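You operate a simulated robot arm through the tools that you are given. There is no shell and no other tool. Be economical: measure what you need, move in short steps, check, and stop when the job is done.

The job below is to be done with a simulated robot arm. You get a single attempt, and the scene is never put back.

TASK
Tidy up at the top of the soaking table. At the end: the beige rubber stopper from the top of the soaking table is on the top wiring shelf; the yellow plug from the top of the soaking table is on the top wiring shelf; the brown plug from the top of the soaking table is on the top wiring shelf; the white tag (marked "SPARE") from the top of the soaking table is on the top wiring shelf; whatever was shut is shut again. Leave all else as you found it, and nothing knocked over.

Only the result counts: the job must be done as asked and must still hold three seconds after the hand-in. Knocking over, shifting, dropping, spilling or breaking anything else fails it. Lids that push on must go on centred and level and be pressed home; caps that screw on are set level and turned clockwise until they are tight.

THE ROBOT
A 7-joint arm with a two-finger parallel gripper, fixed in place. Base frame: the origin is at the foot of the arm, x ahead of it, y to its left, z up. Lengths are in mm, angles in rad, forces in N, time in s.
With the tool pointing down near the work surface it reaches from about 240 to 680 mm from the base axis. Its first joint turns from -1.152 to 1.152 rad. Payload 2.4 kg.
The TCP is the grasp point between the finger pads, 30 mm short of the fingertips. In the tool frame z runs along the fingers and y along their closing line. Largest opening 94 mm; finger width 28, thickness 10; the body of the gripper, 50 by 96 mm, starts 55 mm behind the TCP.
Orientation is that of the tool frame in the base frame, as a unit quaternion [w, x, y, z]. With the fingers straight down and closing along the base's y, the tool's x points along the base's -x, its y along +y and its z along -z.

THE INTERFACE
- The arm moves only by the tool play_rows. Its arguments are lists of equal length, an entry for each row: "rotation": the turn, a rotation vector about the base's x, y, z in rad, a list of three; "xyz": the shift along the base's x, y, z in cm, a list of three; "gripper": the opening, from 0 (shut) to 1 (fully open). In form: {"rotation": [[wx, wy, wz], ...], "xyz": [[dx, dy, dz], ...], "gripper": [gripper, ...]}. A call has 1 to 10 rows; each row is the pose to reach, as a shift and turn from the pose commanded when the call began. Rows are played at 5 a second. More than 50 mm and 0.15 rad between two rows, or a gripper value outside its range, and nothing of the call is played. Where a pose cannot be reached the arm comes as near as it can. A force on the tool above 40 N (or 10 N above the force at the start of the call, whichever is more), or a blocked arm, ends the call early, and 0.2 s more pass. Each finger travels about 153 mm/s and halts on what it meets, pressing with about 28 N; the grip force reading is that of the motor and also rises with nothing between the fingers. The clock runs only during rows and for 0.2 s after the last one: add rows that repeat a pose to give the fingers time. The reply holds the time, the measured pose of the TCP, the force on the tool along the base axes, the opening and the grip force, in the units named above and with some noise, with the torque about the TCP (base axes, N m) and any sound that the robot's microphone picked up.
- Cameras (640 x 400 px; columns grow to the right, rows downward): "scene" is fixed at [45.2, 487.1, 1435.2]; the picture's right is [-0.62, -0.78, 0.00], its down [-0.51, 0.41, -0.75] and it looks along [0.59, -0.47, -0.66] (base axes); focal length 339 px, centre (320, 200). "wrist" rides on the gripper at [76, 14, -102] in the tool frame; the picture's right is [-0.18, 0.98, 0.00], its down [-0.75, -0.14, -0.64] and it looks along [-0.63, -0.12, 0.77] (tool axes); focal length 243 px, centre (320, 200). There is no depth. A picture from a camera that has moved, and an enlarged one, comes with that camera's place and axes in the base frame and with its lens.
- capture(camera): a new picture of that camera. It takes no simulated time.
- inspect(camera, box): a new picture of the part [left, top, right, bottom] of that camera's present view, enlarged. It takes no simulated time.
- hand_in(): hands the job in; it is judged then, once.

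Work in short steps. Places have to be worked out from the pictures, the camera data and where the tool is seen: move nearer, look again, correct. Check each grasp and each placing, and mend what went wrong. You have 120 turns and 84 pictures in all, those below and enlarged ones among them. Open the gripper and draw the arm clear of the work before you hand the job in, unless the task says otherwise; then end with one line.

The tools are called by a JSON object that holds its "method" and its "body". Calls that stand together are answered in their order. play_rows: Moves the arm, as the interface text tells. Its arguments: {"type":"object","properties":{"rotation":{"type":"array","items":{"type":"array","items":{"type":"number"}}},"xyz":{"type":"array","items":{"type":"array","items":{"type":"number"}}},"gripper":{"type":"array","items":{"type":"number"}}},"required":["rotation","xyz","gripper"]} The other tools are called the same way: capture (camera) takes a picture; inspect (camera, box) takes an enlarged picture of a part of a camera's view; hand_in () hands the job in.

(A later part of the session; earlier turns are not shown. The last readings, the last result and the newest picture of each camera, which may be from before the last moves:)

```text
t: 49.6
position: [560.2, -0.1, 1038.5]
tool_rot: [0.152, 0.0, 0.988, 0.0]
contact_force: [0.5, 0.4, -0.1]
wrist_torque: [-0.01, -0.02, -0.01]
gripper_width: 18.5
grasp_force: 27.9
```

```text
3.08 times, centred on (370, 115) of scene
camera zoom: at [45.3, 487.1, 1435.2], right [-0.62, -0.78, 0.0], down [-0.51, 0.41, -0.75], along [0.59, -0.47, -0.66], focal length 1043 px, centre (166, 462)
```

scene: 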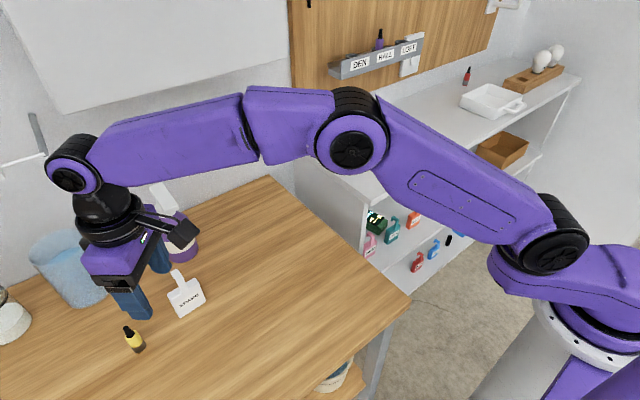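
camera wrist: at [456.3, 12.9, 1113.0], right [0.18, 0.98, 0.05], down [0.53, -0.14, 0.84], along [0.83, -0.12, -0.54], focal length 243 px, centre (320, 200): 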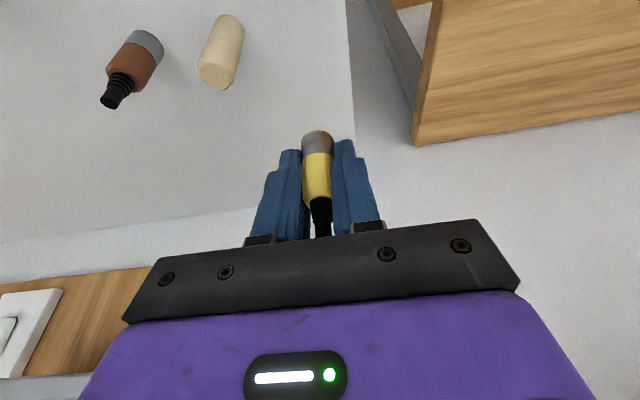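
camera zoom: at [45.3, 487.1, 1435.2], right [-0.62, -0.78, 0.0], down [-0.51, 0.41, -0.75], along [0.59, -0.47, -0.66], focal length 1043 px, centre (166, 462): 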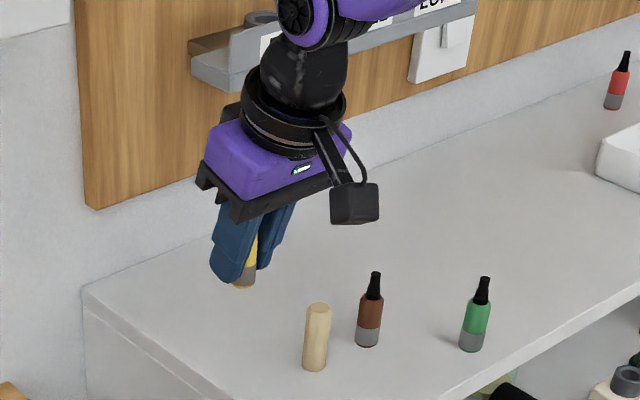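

Clearances are fine. I'll shift 10 mm further in from the side edge and descend to just above the expected contact at about z 958.

{"method": "play_rows", "body": {"rotation": [[0, 0, 0], [0, 0, 0], [0, 0, 0], [0, 0, 0], [0, 0, 0]], "xyz": [[0, -1, -2], [0, -1, -4.5], [0, -1, -6.5], [0, -1, -7.4], [0, -1, -7.4]], "gripper": [0.05, 0.05, 0.05, 0.05, 0.05]}}

{"method": "play_rows", "body": {"rotation": [[0, 0, 0], [0, 0, 0], [0, 0, 0], [0, 0, 0]], "xyz": [[0, 0, -0.15], [0, 0, -0.3], [0, 0, -0.4], [0, 0, -0.4]], "gripper": [0.05, 0.05, 0.05, 0.05]}}

```text
t: 50.8
position: [561.0, -11.1, 963.8]
tool_rot: [0.151, 0.0, 0.988, 0.0]
contact_force: [0.6, 0.4, -0.3]
wrist_torque: [0.04, 0.0, 0.0]
gripper_width: 18.5
grasp_force: 28.2
```

```text
t: 51.8
position: [560.4, -11.3, 959.6]
tool_rot: [0.15, 0.0, 0.989, 0.0]
contact_force: [-0.4, 1.0, 0.4]
wrist_torque: [0.0, -0.01, 0.01]
gripper_width: 18.6
grasp_force: 27.5
```

{"method": "play_rows", "body": {"rotation": [[0, 0, 0], [0, 0, 0], [0, 0, 0]], "xyz": [[0, 0, -0.1], [0, 0, -0.15], [0, 0, -0.15]], "gripper": [0.05, 0.05, 0.05]}}

```text
t: 52.6
position: [560.9, -10.9, 957.4]
tool_rot: [0.151, 0.0, 0.988, 0.0]
contact_force: [0.5, -0.1, 0.3]
wrist_torque: [0.02, 0.04, 0.0]
gripper_width: 18.7
grasp_force: 27.9
```

{"method": "play_rows", "body": {"rotation": [[0, 0, 0], [0, 0, 0], [0, 0, 0]], "xyz": [[0, 0, -0.1], [0, 0, -0.1], [0, 0, -0.1]], "gripper": [0.05, 0.05, 0.05]}}

{"method": "capture", "body": {"camera": "wrist"}}

```text
t: 53.4
position: [561.1, -9.3, 956.9]
tool_rot: [0.151, -0.001, 0.988, 0.0]
contact_force: [0.1, -0.1, -0.6]
wrist_torque: [0.01, -0.01, 0.01]
gripper_width: 18.9
grasp_force: 27.6
```

```text
49 pictures are left
camera wrist: at [457.5, 2.6, 1031.5], right [0.18, 0.98, 0.05], down [0.53, -0.14, 0.84], along [0.83, -0.12, -0.54], focal length 243 px, centre (320, 200)
```

wrist: 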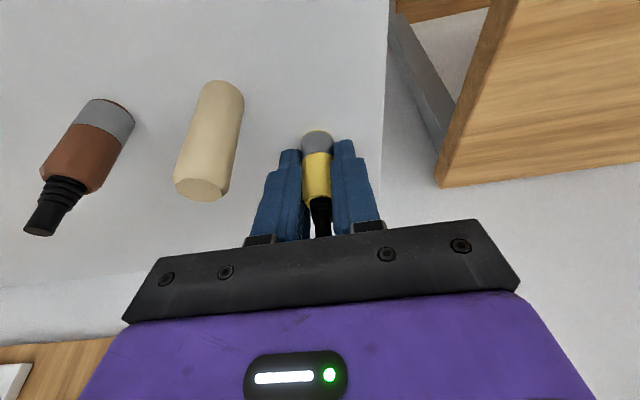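

Still no contact, so I'll continue by 1 mm increments.

{"method": "play_rows", "body": {"rotation": [[0, 0, 0], [0, 0, 0], [0, 0, 0]], "xyz": [[0, 0, -0.1], [0, 0, -0.1], [0, 0, -0.1]], "gripper": [0.05, 0.05, 0.05]}}

{"method": "play_rows", "body": {"rotation": [[0, 0, 0], [0, 0, 0], [0, 0, 0]], "xyz": [[0, 0, -0.1], [0, 0, -0.1], [0, 0, -0.1]], "gripper": [0.05, 0.05, 0.05]}}

```text
t: 54.2
position: [561.8, -10.8, 956.7]
tool_rot: [0.152, 0.0, 0.988, 0.001]
contact_force: [-3.3, 0.6, 16.7]
wrist_torque: [0.08, 0.09, 0.04]
gripper_width: 18.6
grasp_force: 28.1
```

```text
t: 55.0
position: [562.3, -11.2, 957.4]
tool_rot: [0.154, 0.0, 0.988, -0.001]
contact_force: [0.4, 2.8, 26.6]
wrist_torque: [0.11, -0.07, -0.02]
gripper_width: 18.5
grasp_force: 27.6
```

Contact. I'll ease up, release and withdraw vertically.

{"method": "play_rows", "body": {"rotation": [[0, 0, 0], [0, 0, 0], [0, 0, 0], [0, 0, 0], [0, 0, 0], [0, 0, 0], [0, 0, 0]], "xyz": [[0, 0, 0.1], [0, 0, 0.15], [0, 0, 0.15], [0, 0, 0.15], [0, 0, 0.15], [0, 0, 0.15], [0, 0, 0.15]], "gripper": [0.05, 0.05, 0.19, 0.25, 0.38, 0.38, 0.38]}}

{"method": "play_rows", "body": {"rotation": [[0, 0, 0], [0, 0, 0], [0, 0, 0], [0, 0, 0], [0, 0, 0]], "xyz": [[0, 0, 1], [0, 0, 3], [0, 0, 6], [0, 0, 10], [0, 0, 12]], "gripper": [0.38, 0.38, 0.38, 0.38, 0.38]}}

{"method": "capture", "body": {"camera": "wrist"}}

{"method": "inspect", "body": {"camera": "scene", "box": [130, 240, 250, 340]}}

```text
t: 56.6
position: [561.2, -10.4, 956.0]
tool_rot: [0.152, 0.0, 0.988, 0.001]
contact_force: [-0.2, -1.1, 0.2]
wrist_torque: [-0.02, -0.01, 0.0]
gripper_width: 35.8
grasp_force: 0.0
```

```text
t: 57.8
position: [558.7, -11.4, 1077.2]
tool_rot: [0.152, 0.0, 0.988, 0.0]
contact_force: [-0.6, 1.1, -0.4]
wrist_torque: [-0.01, 0.0, 0.01]
gripper_width: 35.6
grasp_force: 0.0
```

```text
48 pictures are left
camera wrist: at [456.3, 2.2, 1150.8], right [0.18, 0.98, 0.05], down [0.53, -0.14, 0.84], along [0.83, -0.12, -0.54], focal length 243 px, centre (320, 200)
```

wrist: 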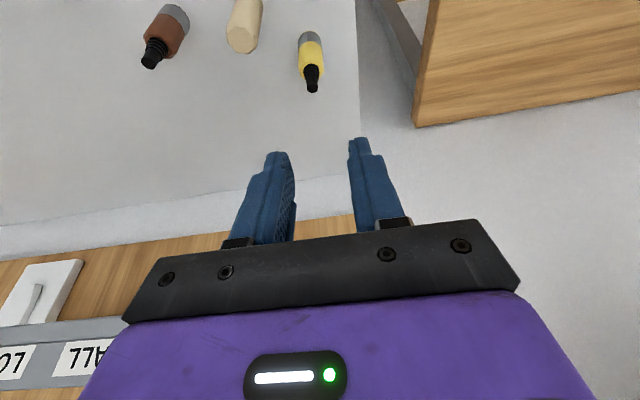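

```text
4.00 times, centred on (190, 290) of scene
camera zoom: at [45.2, 487.1, 1435.2], right [-0.62, -0.78, 0.0], down [-0.51, 0.41, -0.75], along [0.59, -0.47, -0.66], focal length 1356 px, centre (840, -160)
```

zoom: 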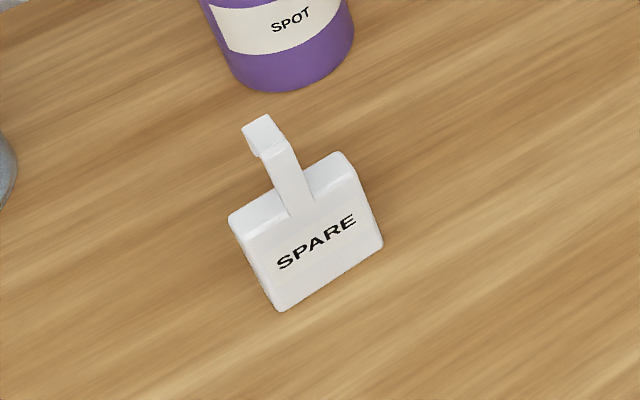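

Yellow stands. Working through the tag corners shows it standing upright with its label towards the robot: about 52 mm wide along y, its plate about 60 mm high, its hook top at about z 960, centred near (474, 459). I'll go above it, undoing the tilt, with a slight yaw.

{"method": "play_rows", "body": {"rotation": [[0, 0.1, 0], [0, 0.2, 0], [0, 0.3, 0], [0, 0.3, 0], [0, 0.3, 0], [0, 0.3, 0], [0, 0.3, 0], [0, 0.3, 0]], "xyz": [[-2, 4.4, 0], [-4, 8.8, 0], [-6, 13.2, 0], [-8, 17.6, 0], [-10, 22, 0], [-12, 26.4, 0], [-14, 30.8, 0], [-14, 35, 0]], "gripper": [0.4, 0.5, 0.6, 0.7, 0.85, 0.85, 0.85, 0.85]}}

{"method": "play_rows", "body": {"rotation": [[0, 0, 0.04], [0, 0, 0.09], [0, 0, 0.13], [0, 0, 0.13]], "xyz": [[0, 4, 0], [0, 8, 0], [0, 12, -1], [0, 12, -1]], "gripper": [0.85, 0.85, 0.85, 0.85]}}

{"method": "capture", "body": {"camera": "wrist"}}

```text
t: 59.6
position: [421.6, 338.6, 1073.7]
tool_rot: [0.001, 0.002, 1.0, 0.001]
contact_force: [0.6, 1.0, 0.3]
wrist_torque: [0.01, 0.03, 0.0]
gripper_width: 79.9
grasp_force: 0.1
```

```text
t: 60.6
position: [423.4, 460.5, 1065.8]
tool_rot: [0.002, -0.066, 0.998, 0.0]
contact_force: [0.5, -0.8, 0.5]
wrist_torque: [0.06, -0.01, -0.01]
gripper_width: 79.8
grasp_force: 0.2
```

```text
46 pictures are left
camera wrist: at [344.6, 464.1, 1167.5], right [0.05, 1.0, 0.0], down [0.76, -0.04, 0.64], along [0.64, -0.04, -0.76], focal length 243 px, centre (320, 200)
```

wrist: 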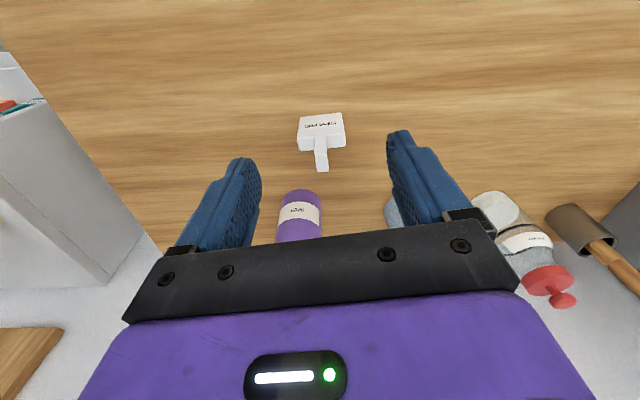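

{"method": "inspect", "body": {"camera": "wrist", "box": [270, 95, 370, 185]}}

```text
4.44 times, centred on (320, 140) of wrist
camera zoom: at [344.6, 464.1, 1167.5], right [0.05, 1.0, 0.0], down [0.76, -0.04, 0.64], along [0.64, -0.04, -0.76], focal length 1078 px, centre (320, 467)
```

zoom: 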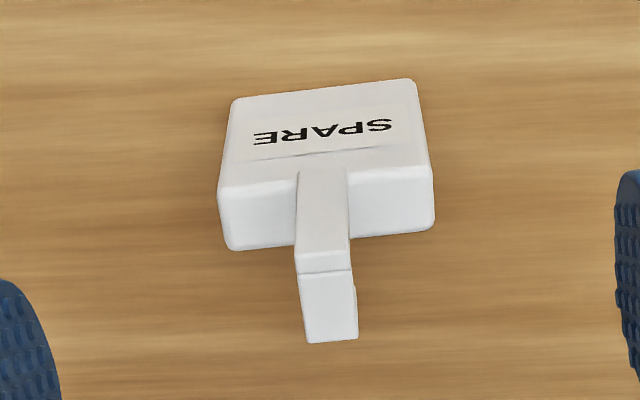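

The tag's centre refines to (472, 457.5): plate 53 wide, about 18 thick, top at z 914, hook top about 956, yaw about 0.06. I'll move above it to z 985 and recheck.

{"method": "play_rows", "body": {"rotation": [[0, 0, -0.03], [0, 0, -0.07], [0, 0, -0.07], [0, 0, -0.07]], "xyz": [[2.5, -0.2, -2], [4.9, -0.2, -4.5], [4.9, -0.2, -6.5], [4.9, -0.2, -6.5]], "gripper": [0.85, 0.85, 0.85, 0.85]}}

{"method": "capture", "body": {"camera": "wrist"}}

{"method": "inspect", "body": {"camera": "scene", "box": [100, 180, 260, 330]}}

```text
t: 61.6
position: [471.8, 458.7, 1000.6]
tool_rot: [0.002, -0.03, 1.0, 0.0]
contact_force: [-0.2, 0.0, -0.2]
wrist_torque: [-0.01, -0.03, 0.02]
gripper_width: 80.1
grasp_force: 0.0
```

```text
44 pictures are left
camera wrist: at [393.4, 467.2, 1102.3], right [0.13, 0.99, 0.0], down [0.76, -0.1, 0.64], along [0.64, -0.08, -0.76], focal length 243 px, centre (320, 200)
```

wrist: 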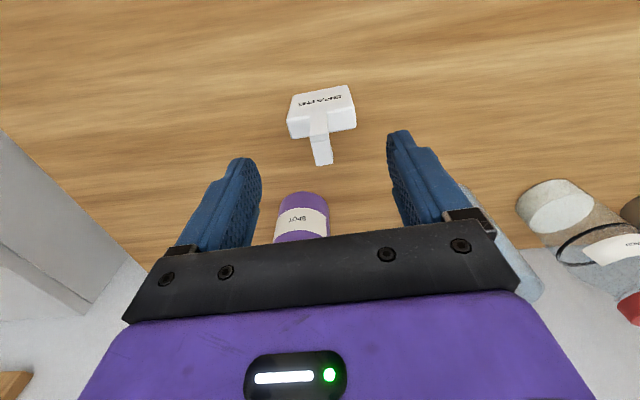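

```text
2.67 times, centred on (180, 255) of scene
camera zoom: at [45.2, 487.1, 1435.2], right [-0.62, -0.78, 0.0], down [-0.51, 0.41, -0.75], along [0.59, -0.47, -0.66], focal length 904 px, centre (693, 53)
```

zoom: 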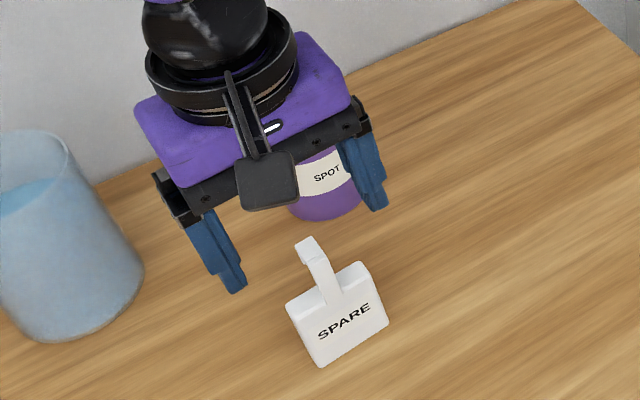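

It's aligned, and the purple bottle is about 100 mm behind and clear. I'll descend to z 917.

{"method": "play_rows", "body": {"rotation": [[0, 0, 0], [0, 0, 0], [0, 0, 0], [0, 0, 0], [0, 0, 0]], "xyz": [[0, -0.1, -2.5], [0.1, -0.1, -5], [0.1, -0.1, -7.5], [0.1, -0.1, -8.4], [0.1, -0.1, -8.4]], "gripper": [0.85, 0.85, 0.85, 0.85, 0.85]}}

{"method": "capture", "body": {"camera": "wrist"}}

{"method": "inspect", "body": {"camera": "scene", "box": [120, 200, 240, 330]}}

```text
t: 62.8
position: [470.1, 456.2, 916.1]
tool_rot: [0.001, -0.029, 1.0, -0.001]
contact_force: [0.0, 0.6, 0.1]
wrist_torque: [0.02, 0.0, -0.01]
gripper_width: 79.9
grasp_force: 0.1
```

```text
42 pictures are left
camera wrist: at [393.0, 464.8, 1017.0], right [0.12, 0.99, 0.0], down [0.76, -0.1, 0.64], along [0.64, -0.08, -0.76], focal length 243 px, centre (320, 200)
```

wrist: 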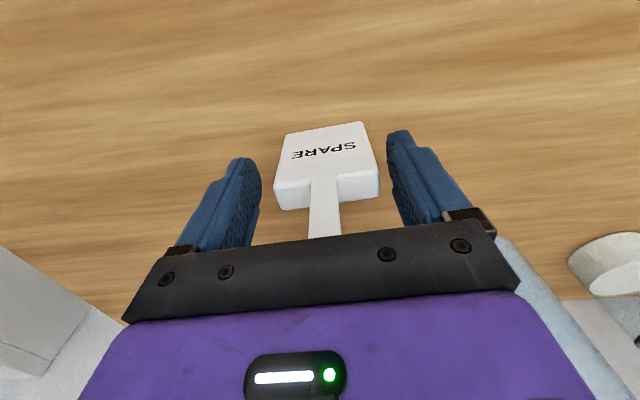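

```text
3.08 times, centred on (180, 265) of scene
camera zoom: at [45.2, 487.1, 1435.2], right [-0.62, -0.78, 0.0], down [-0.51, 0.41, -0.75], along [0.59, -0.47, -0.66], focal length 1043 px, centre (751, 0)
```

zoom: 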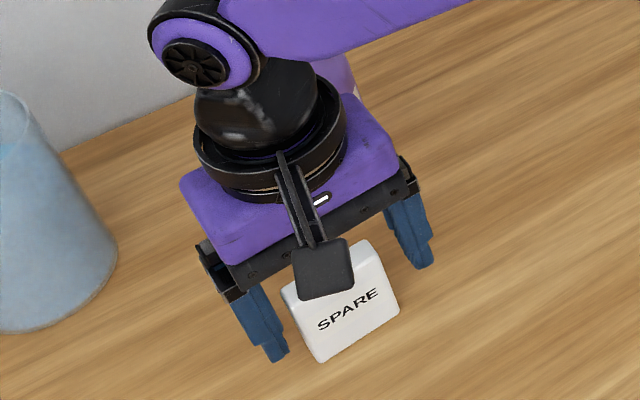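

The tag is centred between the fingers. I'll close on it, check the grip, then lift.

{"method": "play_rows", "body": {"rotation": [[0, 0, 0], [0, 0, 0], [0, 0, 0], [0, 0, 0], [0, 0, 0], [0, 0, 0]], "xyz": [[0, 0, 0], [0, 0, 0], [0, 0, 0], [0, 0, 0], [0, 0, 0], [0, 0, 0]], "gripper": [0.75, 0.68, 0.6, 0.5, 0.4, 0.4]}}

{"method": "play_rows", "body": {"rotation": [[0, 0, 0], [0, 0, 0], [0, 0, 0], [0, 0, 0], [0, 0, 0], [0, 0, 0]], "xyz": [[0, 0, 0.5], [0, 0, 1.5], [0, 0, 4], [-1, -1, 8], [-2, -2, 12], [-2, -2, 14]], "gripper": [0.4, 0.4, 0.4, 0.4, 0.4, 0.4]}}

{"method": "capture", "body": {"camera": "wrist"}}

{"method": "inspect", "body": {"camera": "scene", "box": [120, 150, 280, 310]}}

```text
t: 64.2
position: [470.1, 456.7, 915.4]
tool_rot: [0.002, -0.03, 1.0, 0.0]
contact_force: [-0.3, 0.3, 0.1]
wrist_torque: [0.01, 0.0, 0.02]
gripper_width: 54.7
grasp_force: 15.5
```

```text
t: 65.6
position: [450.8, 436.2, 1055.9]
tool_rot: [0.002, -0.031, 1.0, -0.001]
contact_force: [-0.2, 0.6, -0.7]
wrist_torque: [0.0, 0.0, 0.01]
gripper_width: 53.7
grasp_force: 14.5
```

```text
40 pictures are left
camera wrist: at [373.6, 445.3, 1158.4], right [0.12, 0.99, 0.0], down [0.76, -0.1, 0.64], along [0.64, -0.08, -0.77], focal length 243 px, centre (320, 200)
```

wrist: 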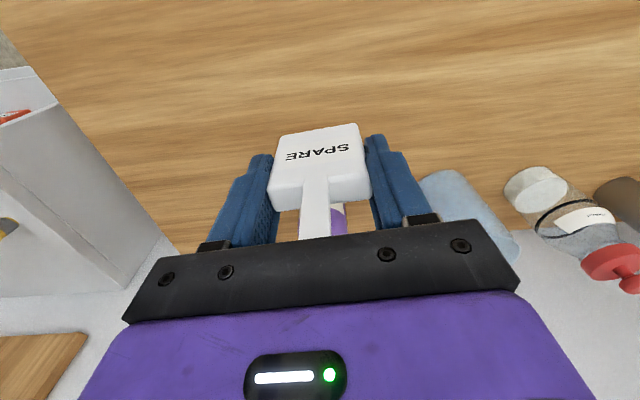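

```text
2.50 times, centred on (200, 230) of scene
camera zoom: at [45.2, 487.1, 1435.2], right [-0.62, -0.78, 0.0], down [-0.51, 0.41, -0.75], along [0.59, -0.47, -0.66], focal length 847 px, centre (620, 125)
```

zoom: 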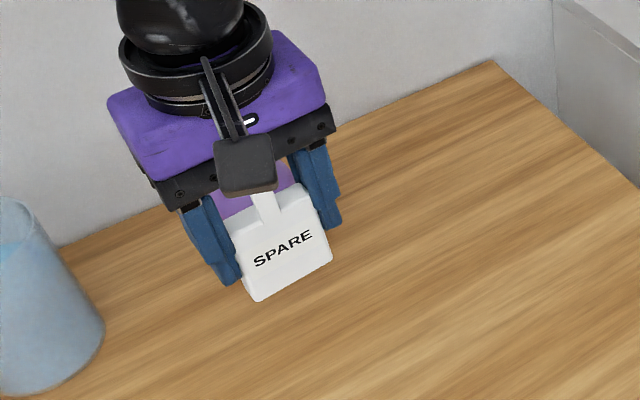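

The tag is held upright. I'll carry it towards a free spot near the front of the shelf at about (470, -15).

{"method": "play_rows", "body": {"rotation": [[0, 0, 0], [0, 0, 0], [0, 0, 0], [0, 0, 0], [0, 0, 0], [0, 0, 0], [0, 0, 0], [0, 0, 0], [0, 0, 0], [0, 0, 0]], "xyz": [[0.2, -4.5, 0.5], [0.4, -9, 1], [0.6, -13.5, 1.5], [0.8, -18, 2], [1, -22.5, 2], [1.2, -27, 2], [1.4, -31.5, 2], [1.6, -36, 2], [1.8, -40.5, 2], [1.9, -45, 2]], "gripper": [0.2, 0.2, 0.2, 0.2, 0.2, 0.2, 0.2, 0.2, 0.2, 0.2]}}

{"method": "capture", "body": {"camera": "wrist"}}

{"method": "inspect", "body": {"camera": "scene", "box": [280, 70, 460, 220]}}

```text
t: 67.8
position: [469.6, -13.2, 1077.0]
tool_rot: [0.001, -0.03, 1.0, 0.001]
contact_force: [-0.4, -0.2, -0.5]
wrist_torque: [0.01, 0.0, 0.02]
gripper_width: 53.3
grasp_force: 28.0
```

```text
38 pictures are left
camera wrist: at [391.0, -5.1, 1178.5], right [0.12, 0.99, 0.0], down [0.76, -0.1, 0.64], along [0.64, -0.08, -0.76], focal length 243 px, centre (320, 200)
```

wrist: 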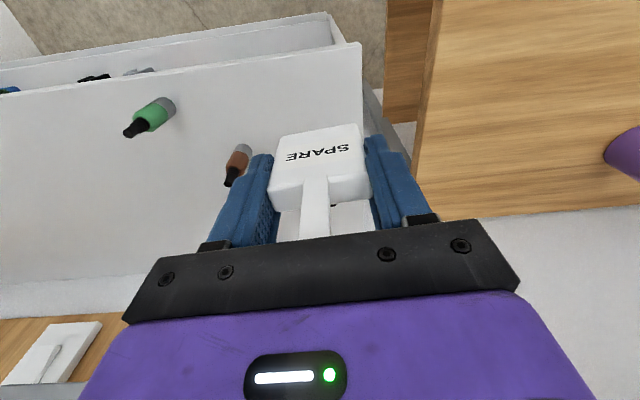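

```text
2.67 times, centred on (370, 145) of scene
camera zoom: at [45.2, 487.1, 1435.2], right [-0.62, -0.78, 0.0], down [-0.51, 0.41, -0.75], along [0.59, -0.47, -0.66], focal length 904 px, centre (187, 347)
```

zoom: 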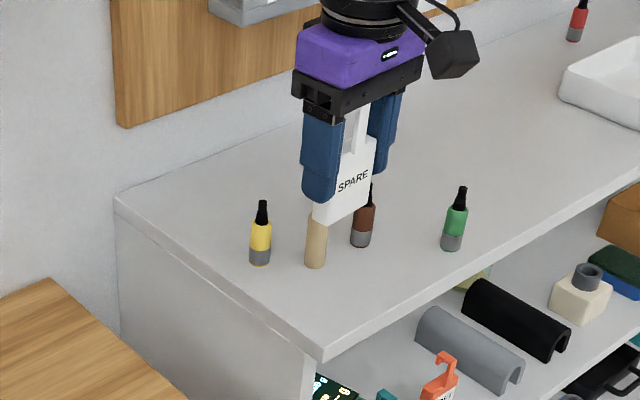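

The front edge is at x≈430, so (470, -14) is safely on the board. I'll descend near the expected placing height of about 975.5.

{"method": "play_rows", "body": {"rotation": [[0, 0, 0], [0, 0, 0], [0, 0, 0], [0, 0, 0], [0, 0, 0]], "xyz": [[0, 0, -3], [0, 0, -6], [0, 0, -8.5], [0, 0, -9.6], [0, 0, -9.6]], "gripper": [0.2, 0.2, 0.2, 0.2, 0.2]}}

{"method": "capture", "body": {"camera": "wrist"}}

```text
t: 69.0
position: [470.0, -14.3, 981.4]
tool_rot: [0.001, -0.03, 1.0, 0.0]
contact_force: [0.7, 0.2, -0.9]
wrist_torque: [0.0, 0.02, 0.0]
gripper_width: 53.6
grasp_force: 28.5
```

```text
36 pictures are left
camera wrist: at [391.7, -5.5, 1083.2], right [0.12, 0.99, 0.0], down [0.76, -0.1, 0.64], along [0.64, -0.08, -0.77], focal length 243 px, centre (320, 200)
```

wrist: 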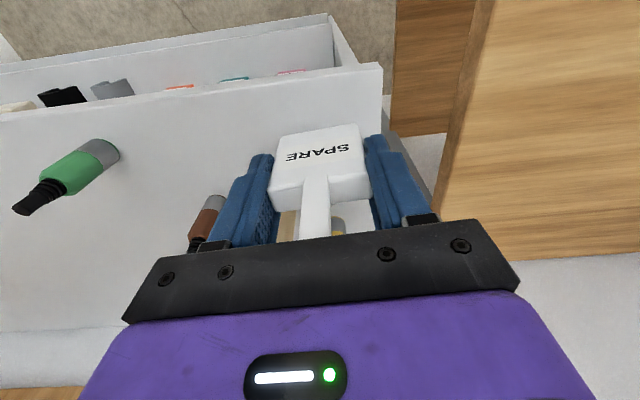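

{"method": "play_rows", "body": {"rotation": [[0, 0, 0], [0, 0, 0], [0, 0, 0]], "xyz": [[0, 0, -0.2], [0, 0, -0.35], [0, 0, -0.35]], "gripper": [0.2, 0.2, 0.2]}}

{"method": "play_rows", "body": {"rotation": [[0, 0, 0], [0, 0, 0], [0, 0, 0]], "xyz": [[0, 0, -0.1], [0, 0, -0.15], [0, 0, -0.15]], "gripper": [0.2, 0.2, 0.2]}}

```text
t: 69.8
position: [469.4, -13.7, 979.2]
tool_rot: [0.002, -0.029, 1.0, 0.0]
contact_force: [0.0, 0.4, 0.3]
wrist_torque: [0.02, 0.01, -0.02]
gripper_width: 53.4
grasp_force: 27.8
```

```text
t: 70.6
position: [469.6, -13.7, 978.1]
tool_rot: [0.002, -0.029, 1.0, 0.0]
contact_force: [0.5, 0.8, -0.4]
wrist_torque: [0.03, 0.03, 0.02]
gripper_width: 53.5
grasp_force: 28.2
```

{"method": "play_rows", "body": {"rotation": [[0, 0, 0], [0, 0, 0], [0, 0, 0]], "xyz": [[0, 0, -0.1], [0, 0, -0.15], [0, 0, -0.15]], "gripper": [0.2, 0.2, 0.2]}}

{"method": "play_rows", "body": {"rotation": [[0, 0, 0], [0, 0, 0], [0, 0, 0]], "xyz": [[0, 0, -0.1], [0, 0, -0.1], [0, 0, -0.1]], "gripper": [0.2, 0.2, 0.2]}}

```text
t: 71.4
position: [470.2, -13.0, 976.3]
tool_rot: [0.001, -0.03, 1.0, -0.001]
contact_force: [-1.4, -1.0, 5.1]
wrist_torque: [-0.1, 0.11, 0.0]
gripper_width: 53.4
grasp_force: 27.7
```

```text
t: 72.3
position: [469.8, -13.3, 974.9]
tool_rot: [0.003, -0.029, 1.0, 0.0]
contact_force: [-2.3, 0.3, 7.8]
wrist_torque: [0.09, 0.15, 0.01]
gripper_width: 53.2
grasp_force: 28.4
stopped in row 3: the force on the tool passed its limit at 41 N (the readings are from after the stop); the commanded pose is now the measured one
```

The tag has contacted the board. I'll release slowly and withdraw straight up.

{"method": "play_rows", "body": {"rotation": [[0, 0, 0], [0, 0, 0], [0, 0, 0], [0, 0, 0], [0, 0, 0], [0, 0, 0], [0, 0, 0]], "xyz": [[0, 0, 0.05], [0, 0, 0.05], [0, 0, 0.05], [0, 0, 0.05], [0, 0, 0.05], [0, 0, 0.05], [0, 0, 0.05]], "gripper": [0.5, 0.56, 0.6, 0.65, 0.72, 0.72, 0.72]}}

{"method": "play_rows", "body": {"rotation": [[0, 0, 0], [0, 0, 0], [0, 0, 0], [0, 0, 0], [0, 0, 0], [0, 0, 0]], "xyz": [[0, 0, 1], [0, 0, 3], [0, 0, 6], [0, 0, 10], [-3, 0, 12], [-7, 0, 12]], "gripper": [0.72, 0.72, 0.72, 0.72, 0.72, 0.72]}}

{"method": "capture", "body": {"camera": "wrist"}}

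{"method": "capture", "body": {"camera": "scene"}}

```text
t: 73.9
position: [470.0, -14.7, 976.5]
tool_rot: [0.002, -0.03, 1.0, 0.0]
contact_force: [-0.4, 0.8, -1.4]
wrist_torque: [0.0, -0.01, 0.02]
gripper_width: 67.8
grasp_force: 0.1
```

```text
t: 75.3
position: [399.1, -11.6, 1096.4]
tool_rot: [0.003, -0.029, 1.0, -0.001]
contact_force: [0.0, -0.3, -0.1]
wrist_torque: [-0.01, -0.04, 0.02]
gripper_width: 67.9
grasp_force: 0.0
```

```text
35 pictures are left
camera wrist: at [321.9, -4.2, 1197.2], right [0.12, 0.99, 0.0], down [0.76, -0.1, 0.65], along [0.64, -0.08, -0.76], focal length 243 px, centre (320, 200)
```

wrist: 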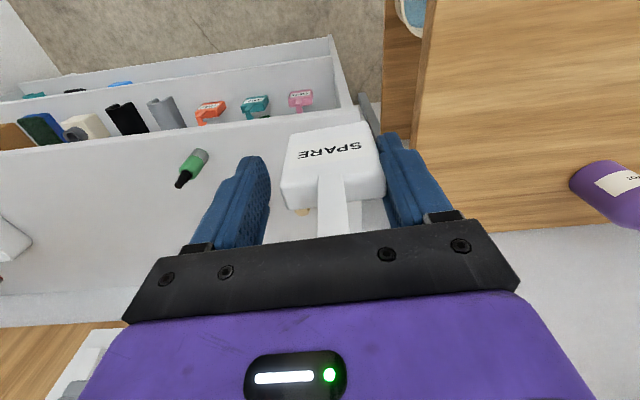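

```text
34 pictures are left
```

scene: 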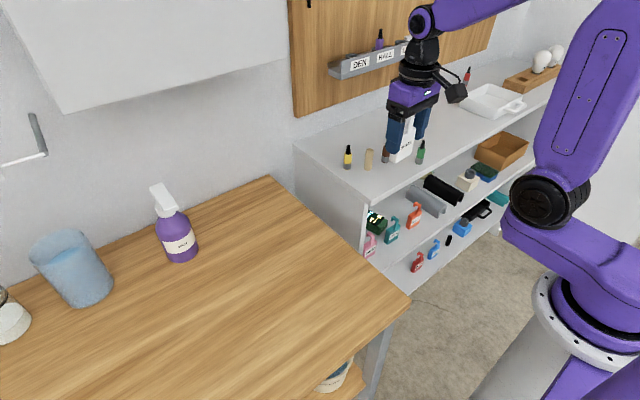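

The tag came up with the hand even though the fingers are open, so its hook is hanging on something. I'll look closely.

{"method": "inspect", "body": {"camera": "scene", "box": [370, 60, 470, 180]}}

{"method": "inspect", "body": {"camera": "wrist", "box": [220, 110, 460, 260]}}

```text
3.33 times, centred on (420, 120) of scene
camera zoom: at [45.3, 487.1, 1435.2], right [-0.62, -0.78, 0.0], down [-0.51, 0.41, -0.75], along [0.59, -0.47, -0.66], focal length 1130 px, centre (-13, 467)
```

zoom: 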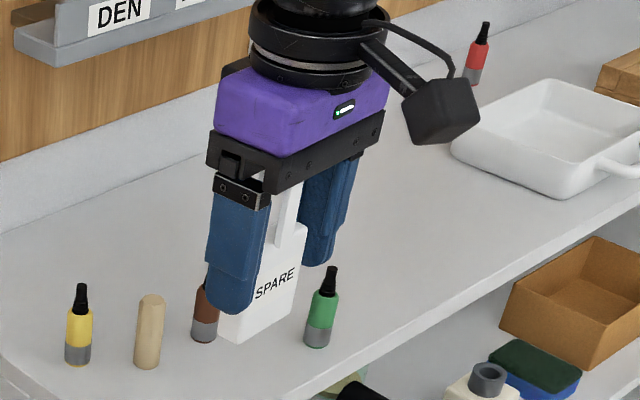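

```text
2.67 times, centred on (340, 185) of wrist
camera zoom: at [321.9, -4.2, 1197.2], right [0.12, 0.99, 0.0], down [0.76, -0.1, 0.65], along [0.64, -0.08, -0.76], focal length 647 px, centre (267, 240)
```

zoom: 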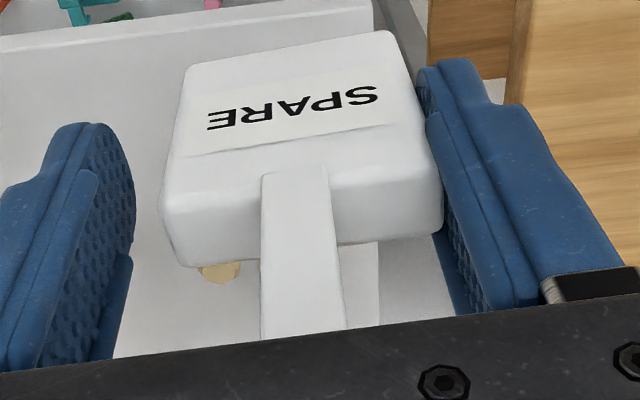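

The tag sits against the +y finger at unchanged height, so I'll first re-close the fingers to secure it and check the grip.

{"method": "play_rows", "body": {"rotation": [[0, 0, 0], [0, 0, 0], [0, 0, 0], [0, 0, 0], [0, 0, 0]], "xyz": [[0, 0, 0], [0, 0, 0], [0, 0, 0], [0, 0, 0], [0, 0, 0]], "gripper": [0.65, 0.58, 0.5, 0.4, 0.3]}}

{"method": "inspect", "body": {"camera": "wrist", "box": [220, 110, 460, 260]}}

```text
t: 76.5
position: [400.1, -13.3, 1094.8]
tool_rot: [0.003, -0.03, 1.0, 0.0]
contact_force: [0.2, -0.2, 0.3]
wrist_torque: [0.02, 0.0, 0.03]
gripper_width: 53.5
grasp_force: 28.1
```

```text
2.67 times, centred on (340, 185) of wrist
camera zoom: at [322.3, -4.2, 1196.9], right [0.12, 0.99, 0.0], down [0.76, -0.1, 0.65], along [0.64, -0.08, -0.76], focal length 647 px, centre (267, 240)
```

zoom: 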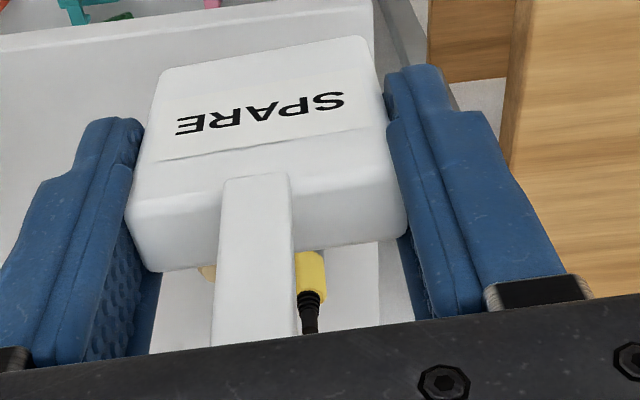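

It's held firmly again (28 N). I'll raise the hand to camera height and turn its front to the scene camera to see what the hook is caught on.

{"method": "play_rows", "body": {"rotation": [[0, 0, -0.12], [0, 0, -0.24], [0, 0, -0.36], [0, 0, -0.48], [0, 0, -0.6], [0, 0, -0.72], [0, 0, -0.84], [0, 0, -0.95], [0, 0, -0.95]], "xyz": [[0, 0, 4], [0, 0, 8], [0, 0, 12], [0, 0, 16], [0, 0, 20], [0, 0, 24], [0, 0, 28], [0, 0, 30], [0, 0, 30]], "gripper": [0.3, 0.3, 0.3, 0.3, 0.3, 0.3, 0.3, 0.3, 0.3]}}

{"method": "capture", "body": {"camera": "scene"}}

```text
t: 78.5
position: [387.5, -39.7, 1353.2]
tool_rot: [0.003, 0.431, 0.902, -0.002]
contact_force: [-0.5, 0.2, -0.8]
wrist_torque: [0.02, -0.01, 0.02]
gripper_width: 53.3
grasp_force: 27.7
out of reach, approached as far as the arm can: row 7, 8, 9
```

```text
30 pictures are left
```

scene: 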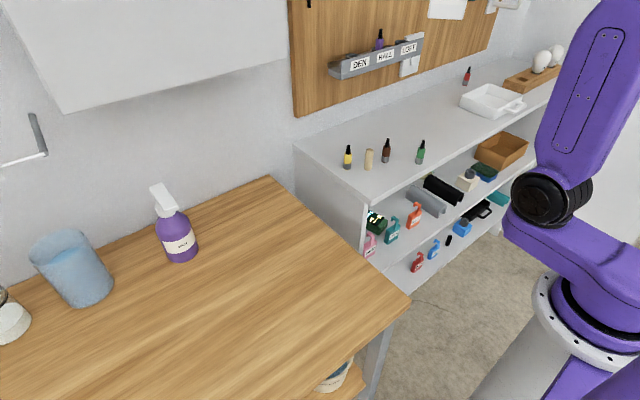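

The hand is out of view, so I'll lower it to about z 1195, where it shows near the top of the picture.

{"method": "play_rows", "body": {"rotation": [[0, 0, 0], [0, 0, 0], [0, 0, 0], [0, 0, 0], [0, 0, 0]], "xyz": [[0, 0, -4], [0, 0, -8], [0, 0, -12], [0, 0, -16], [0, 0, -16]], "gripper": [0.3, 0.3, 0.3, 0.3, 0.3]}}

{"method": "inspect", "body": {"camera": "scene", "box": [340, 0, 520, 140]}}

```text
t: 79.7
position: [390.9, -36.6, 1192.7]
tool_rot: [0.002, 0.431, 0.902, -0.001]
contact_force: [-0.2, -0.2, -0.8]
wrist_torque: [0.01, -0.02, -0.01]
gripper_width: 53.3
grasp_force: 27.7
```

```text
2.86 times, centred on (430, 70) of scene
camera zoom: at [45.2, 487.1, 1435.2], right [-0.62, -0.78, 0.0], down [-0.51, 0.41, -0.75], along [0.59, -0.47, -0.66], focal length 968 px, centre (6, 571)
```

zoom: 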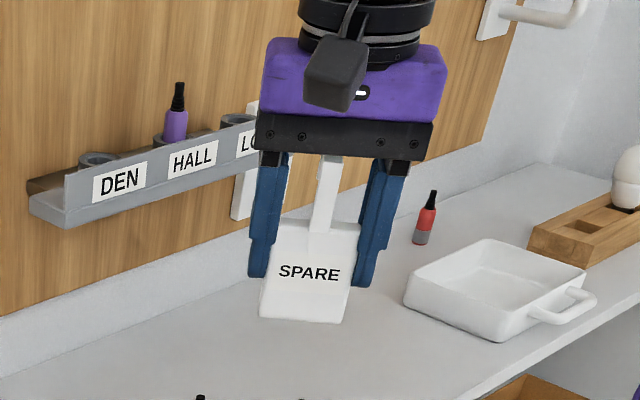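

The hook end disappears into the channel under the hand's front bar. I'll take the tag back to the open table at about (400, 250), set it down there and free it safely. First I'll undo the yaw on the way.

{"method": "play_rows", "body": {"rotation": [[0, 0, 0.1], [0, 0, 0.2], [0, 0, 0.3], [0, 0, 0.4], [0, 0, 0.5], [0, 0, 0.6], [0, 0, 0.7], [0, 0, 0.8], [0, 0, 0.89], [0, 0, 0.89]], "xyz": [[0, 3, 0], [0, 6, -1.5], [0, 9, -3], [0, 12, -4.5], [0, 15, -6], [0, 18, -8], [0, 21, -10], [0, 25, -13], [0, 29, -16], [0, 29, -19]], "gripper": [0.3, 0.3, 0.3, 0.3, 0.3, 0.3, 0.3, 0.3, 0.3, 0.3]}}

{"method": "play_rows", "body": {"rotation": [[0, 0, 0], [0, 0, 0], [0, 0, 0], [0, 0, 0]], "xyz": [[0, 0, -3], [0, 0, -6], [0, 0, -7.5], [0, 0, -7.5]], "gripper": [0.3, 0.3, 0.3, 0.3]}}

{"method": "inspect", "body": {"camera": "scene", "box": [210, 180, 370, 310]}}

```text
t: 81.9
position: [388.0, 251.4, 1003.8]
tool_rot: [0.003, -0.001, 1.0, 0.0]
contact_force: [-0.2, 0.3, -0.3]
wrist_torque: [-0.01, 0.02, -0.01]
gripper_width: 53.9
grasp_force: 28.1
```

```text
t: 82.9
position: [388.3, 251.6, 926.7]
tool_rot: [0.003, 0.0, 1.0, 0.0]
contact_force: [0.6, 0.5, -0.8]
wrist_torque: [-0.01, 0.01, -0.01]
gripper_width: 54.6
grasp_force: 28.2
```

```text
3.08 times, centred on (290, 245) of scene
camera zoom: at [45.2, 487.1, 1435.2], right [-0.62, -0.78, 0.0], down [-0.51, 0.41, -0.75], along [0.59, -0.47, -0.66], focal length 1043 px, centre (412, 62)
```

zoom: 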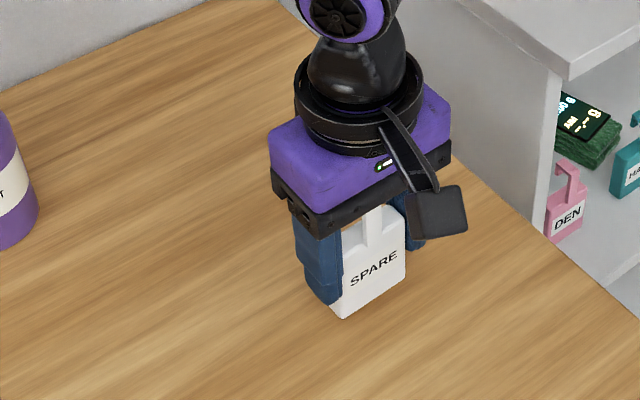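

{"method": "play_rows", "body": {"rotation": [[0, 0, 0], [0, 0, 0], [0, 0, 0], [0, 0, 0]], "xyz": [[0, 0, -0.3], [0, 0, -0.6], [0, 0, -0.8], [0, 0, -0.8]], "gripper": [0.3, 0.3, 0.3, 0.3]}}

{"method": "play_rows", "body": {"rotation": [[0, 0, 0], [0, 0, 0], [0, 0, 0]], "xyz": [[0, 0, -0.1], [0, 0, -0.2], [0, 0, -0.2]], "gripper": [0.3, 0.3, 0.3]}}

```text
t: 83.9
position: [389.3, 252.0, 920.2]
tool_rot: [0.002, 0.0, 1.0, 0.0]
contact_force: [0.3, -0.2, -0.5]
wrist_torque: [0.01, 0.02, -0.01]
gripper_width: 54.7
grasp_force: 28.1
```

```text
t: 84.7
position: [388.8, 252.4, 917.1]
tool_rot: [0.002, 0.001, 1.0, 0.0]
contact_force: [0.2, 0.5, -0.1]
wrist_torque: [0.01, -0.05, 0.03]
gripper_width: 54.9
grasp_force: 28.1
```

{"method": "play_rows", "body": {"rotation": [[0, 0, 0], [0, 0, 0], [0, 0, 0]], "xyz": [[0, 0, -0.1], [0, 0, -0.2], [0, 0, -0.2]], "gripper": [0.3, 0.3, 0.3]}}

{"method": "play_rows", "body": {"rotation": [[0, 0, 0], [0, 0, 0], [0, 0, 0]], "xyz": [[0, 0, -0.1], [0, 0, -0.15], [0, 0, -0.15]], "gripper": [0.3, 0.3, 0.3]}}

```text
t: 85.5
position: [389.7, 252.8, 916.1]
tool_rot: [0.002, 0.0, 1.0, 0.0]
contact_force: [-1.0, 0.4, -0.2]
wrist_torque: [0.03, 0.02, -0.01]
gripper_width: 54.5
grasp_force: 28.1
```

```text
t: 86.3
position: [388.2, 253.0, 915.1]
tool_rot: [0.003, 0.001, 1.0, 0.0]
contact_force: [-0.4, -1.7, 4.8]
wrist_torque: [0.08, 0.06, 0.02]
gripper_width: 54.8
grasp_force: 27.6
```

It's touching the table. I'll open the fingers wide and look before lifting.

{"method": "play_rows", "body": {"rotation": [[0, 0, 0], [0, 0, 0], [0, 0, 0], [0, 0, 0], [0, 0, 0], [0, 0, 0]], "xyz": [[0, 0, 0.05], [0, 0, 0.05], [0, 0, 0.05], [0, 0, 0.05], [0, 0, 0.05], [0, 0, 0.05]], "gripper": [0.58, 0.65, 0.72, 0.85, 1, 1]}}

{"method": "capture", "body": {"camera": "wrist"}}

```text
t: 87.7
position: [387.8, 252.8, 915.7]
tool_rot: [0.002, 0.0, 1.0, -0.001]
contact_force: [0.7, 0.2, -1.6]
wrist_torque: [-0.01, 0.03, 0.01]
gripper_width: 94.3
grasp_force: 0.0
```

```text
27 pictures are left
camera wrist: at [311.5, 265.8, 1017.1], right [0.18, 0.98, 0.0], down [0.75, -0.14, 0.65], along [0.64, -0.12, -0.76], focal length 243 px, centre (320, 200)
```

wrist: 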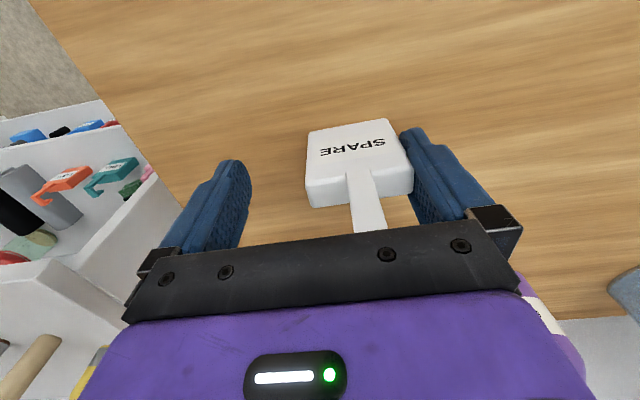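

{"method": "inspect", "body": {"camera": "scene", "box": [260, 210, 340, 270]}}

{"method": "inspect", "body": {"camera": "wrist", "box": [290, 110, 450, 250]}}

```text
6.67 times, centred on (300, 240) of scene
camera zoom: at [45.2, 487.1, 1435.2], right [-0.62, -0.78, 0.0], down [-0.51, 0.41, -0.75], along [0.59, -0.47, -0.66], focal length 2259 px, centre (453, -67)
```

zoom: 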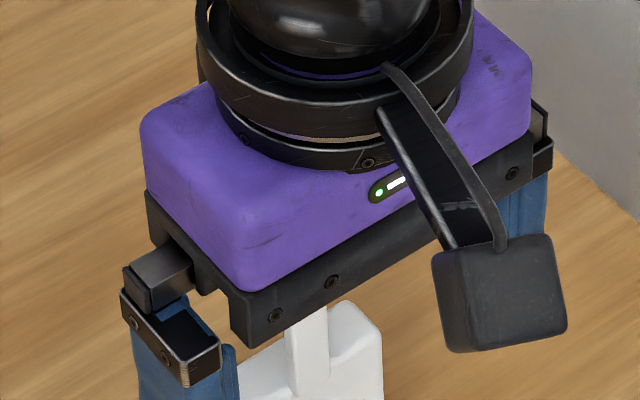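

```text
2.86 times, centred on (370, 180) of wrist
camera zoom: at [311.5, 265.8, 1017.1], right [0.18, 0.98, 0.0], down [0.75, -0.14, 0.65], along [0.64, -0.12, -0.76], focal length 693 px, centre (177, 257)
```

zoom: 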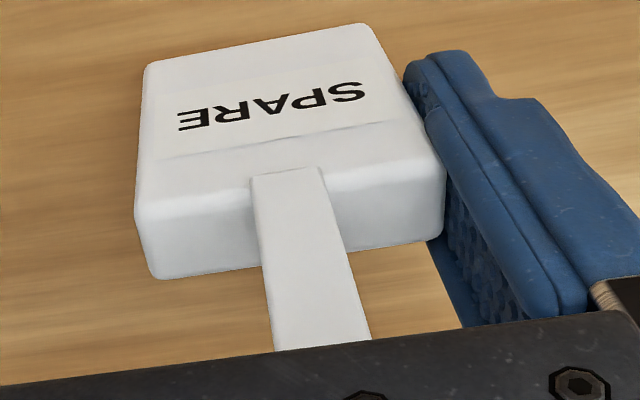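

The tag clings to the +y finger (it slid with it), so it's sticky rather than hooked. I'll press down slightly so table friction holds the tag, then pull that finger away sideways in +y.

{"method": "play_rows", "body": {"rotation": [[0, 0, 0], [0, 0, 0], [0, 0, 0], [0, 0, 0], [0, 0, 0], [0, 0, 0]], "xyz": [[0, 0, -0.1], [0, 0, -0.2], [0, 0, -0.25], [0, 0.5, -0.25], [0, 1, -0.25], [0, 1.5, -0.2]], "gripper": [1, 1, 1, 1, 1, 1]}}

{"method": "capture", "body": {"camera": "wrist"}}

```text
t: 89.1
position: [387.5, 267.6, 912.2]
tool_rot: [0.002, 0.0, 1.0, -0.001]
contact_force: [0.7, -2.0, 3.7]
wrist_torque: [0.11, 0.01, 0.0]
gripper_width: 92.9
grasp_force: 0.0
```

```text
24 pictures are left
camera wrist: at [310.3, 281.4, 1013.6], right [0.18, 0.98, 0.0], down [0.75, -0.14, 0.65], along [0.63, -0.12, -0.76], focal length 243 px, centre (320, 200)
```

wrist: 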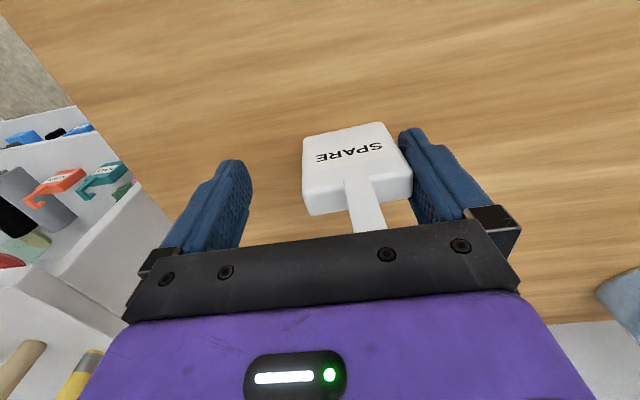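

It still clings. I'll re-grip it and open abruptly, so both pads pull equally and the tag's inertia and table friction break the bond.

{"method": "play_rows", "body": {"rotation": [[0, 0, 0], [0, 0, 0], [0, 0, 0], [0, 0, 0], [0, 0, 0], [0, 0, 0], [0, 0, 0]], "xyz": [[0, 0, 0.1], [0, 0, 0.1], [0, 0, 0.1], [0, 0, 0.1], [0, 0, 0.1], [0, 0, 0.1], [0, 0, 0.1]], "gripper": [0.7, 0.5, 0.5, 0.5, 1, 1, 1]}}

{"method": "inspect", "body": {"camera": "wrist", "box": [200, 100, 460, 250]}}

```text
t: 90.7
position: [387.6, 266.9, 914.8]
tool_rot: [0.002, 0.0, 1.0, 0.001]
contact_force: [0.1, -0.1, 0.1]
wrist_torque: [-0.01, -0.01, 0.0]
gripper_width: 94.0
grasp_force: 0.0
```

```text
2.46 times, centred on (330, 175) of wrist
camera zoom: at [311.3, 280.9, 1015.5], right [0.18, 0.98, 0.0], down [0.75, -0.14, 0.65], along [0.64, -0.12, -0.76], focal length 597 px, centre (295, 262)
```

zoom: 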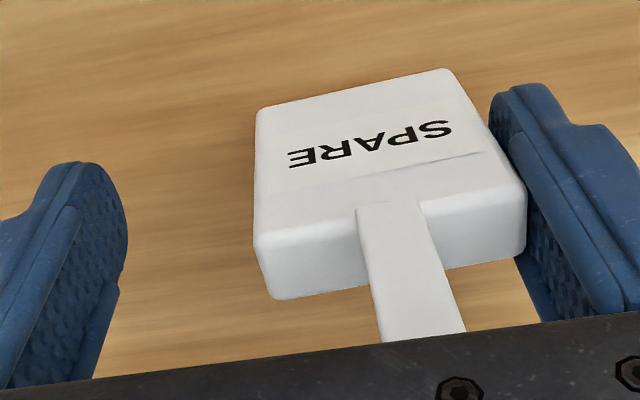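

It still appears attached. Before more force, I want to see the hook end, so I'll re-grip, raise and roll the hand so the scene camera looks up into the palm.

{"method": "play_rows", "body": {"rotation": [[0, 0, 0], [0, 0, 0], [0, 0, 0], [0, 0, 0], [0, 0, 0], [0, 0, 0], [0, 0, 0], [0, 0, 0], [0, 0, 0], [0, 0, 0]], "xyz": [[0, 0, 0], [0, 0, 0], [0, 0, 0], [0, -1, 3], [0, -3, 7], [0, -5, 11], [0, -7, 15], [0, -9, 19], [0, -11, 22], [0, -11, 23]], "gripper": [0.7, 0.4, 0.3, 0.3, 0.3, 0.3, 0.3, 0.3, 0.3, 0.3]}}

{"method": "play_rows", "body": {"rotation": [[0.12, 0, 0], [0.24, 0, 0], [0.36, 0, 0], [0.48, 0, 0], [0.6, 0, 0], [0.72, 0, 0], [0.84, 0, 0], [0.96, 0, 0], [1.08, 0, 0], [1.08, 0, 0]], "xyz": [[0, 0, 0], [0, 0, 0], [0, 0, 0], [0, 0, 0], [0, 0, 0], [0, 0, 0], [0, 0, 0], [0, 0, 0], [0, 0, 0], [0, 0, 0]], "gripper": [0.3, 0.3, 0.3, 0.3, 0.3, 0.3, 0.3, 0.3, 0.3, 0.3]}}

{"method": "capture", "body": {"camera": "scene"}}

```text
t: 92.9
position: [387.8, 156.9, 1143.7]
tool_rot: [0.002, 0.0, 1.0, -0.001]
contact_force: [0.7, -0.6, -0.3]
wrist_torque: [0.02, 0.03, 0.0]
gripper_width: 55.5
grasp_force: 27.7
```

```text
t: 95.1
position: [390.4, 158.3, 1145.1]
tool_rot: [0.003, 0.001, 0.857, 0.515]
contact_force: [0.7, 0.5, -0.1]
wrist_torque: [0.04, 0.01, -0.01]
gripper_width: 55.1
grasp_force: 28.0
```

```text
22 pictures are left
```

scene: 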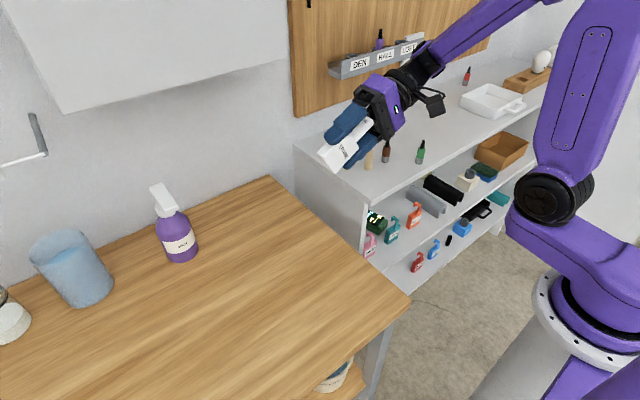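

{"method": "inspect", "body": {"camera": "scene", "box": [310, 60, 430, 180]}}

```text
3.33 times, centred on (370, 120) of scene
camera zoom: at [45.3, 487.1, 1435.2], right [-0.62, -0.78, 0.0], down [-0.51, 0.41, -0.75], along [0.59, -0.47, -0.66], focal length 1130 px, centre (153, 467)
```

zoom: 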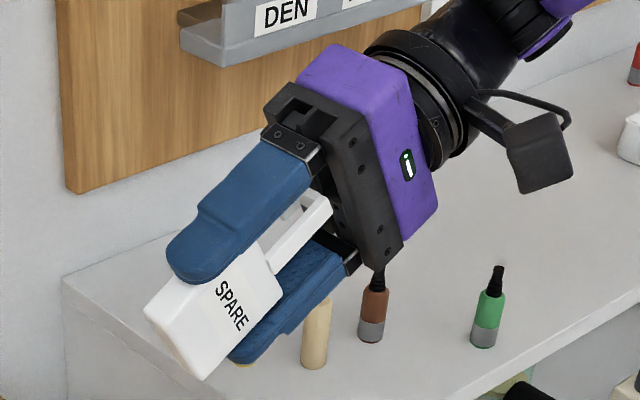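

Now the hook is plainly free of the palm, so the tag really does cling to the finger pad. To break it: set the tag on the shelf, loosen, press the palm down on the hook top so the tag is pinned between palm and board, and only then open the fingers. First I'll unroll and return over the shelf spot.

{"method": "play_rows", "body": {"rotation": [[-0.12, 0, 0], [-0.24, 0, 0], [-0.36, 0, 0], [-0.48, 0, 0], [-0.6, 0, 0], [-0.72, 0, 0], [-0.84, 0, 0], [-0.96, 0, 0], [-1.08, 0, 0], [-1.08, 0, 0]], "xyz": [[0, 0, 0], [0, 0, 0], [0, 0, 0], [0, 0, 0], [0, 0, 0], [0, 0, 0], [0, 0, 0], [0, 0, 0], [0, 0, 0], [0, 0, 0]], "gripper": [0.3, 0.3, 0.3, 0.3, 0.3, 0.3, 0.3, 0.3, 0.3, 0.3]}}

{"method": "play_rows", "body": {"rotation": [[0, 0, 0], [0, 0, 0], [0, 0, 0], [0, 0, 0], [0, 0, 0], [0, 0, 0], [0, 0, 0], [0, 0, 0]], "xyz": [[2, -4, -1], [4, -8, -3], [6, -12, -5], [8, -16, -7], [8, -17.2, -10], [8, -17.2, -13], [8, -17.2, -15.5], [8, -17.2, -15.5]], "gripper": [0.3, 0.3, 0.3, 0.3, 0.3, 0.3, 0.3, 0.3]}}

{"method": "capture", "body": {"camera": "wrist"}}

```text
t: 97.3
position: [388.7, 157.3, 1145.1]
tool_rot: [0.002, 0.0, 1.0, -0.001]
contact_force: [0.8, -0.4, -0.9]
wrist_torque: [-0.03, -0.04, 0.01]
gripper_width: 55.0
grasp_force: 28.1
```

```text
t: 99.1
position: [469.3, -15.5, 987.7]
tool_rot: [0.002, 0.0, 1.0, 0.0]
contact_force: [-1.2, 0.0, -0.2]
wrist_torque: [-0.01, 0.0, -0.01]
gripper_width: 55.1
grasp_force: 27.6
```

```text
20 pictures are left
camera wrist: at [391.6, -1.1, 1089.8], right [0.18, 0.98, 0.0], down [0.75, -0.14, 0.65], along [0.64, -0.12, -0.76], focal length 243 px, centre (320, 200)
```

wrist: 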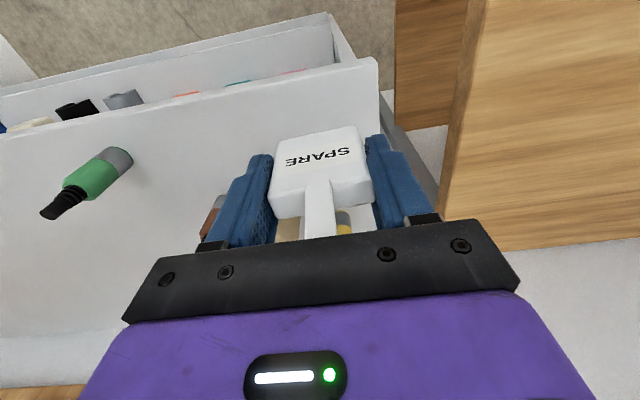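

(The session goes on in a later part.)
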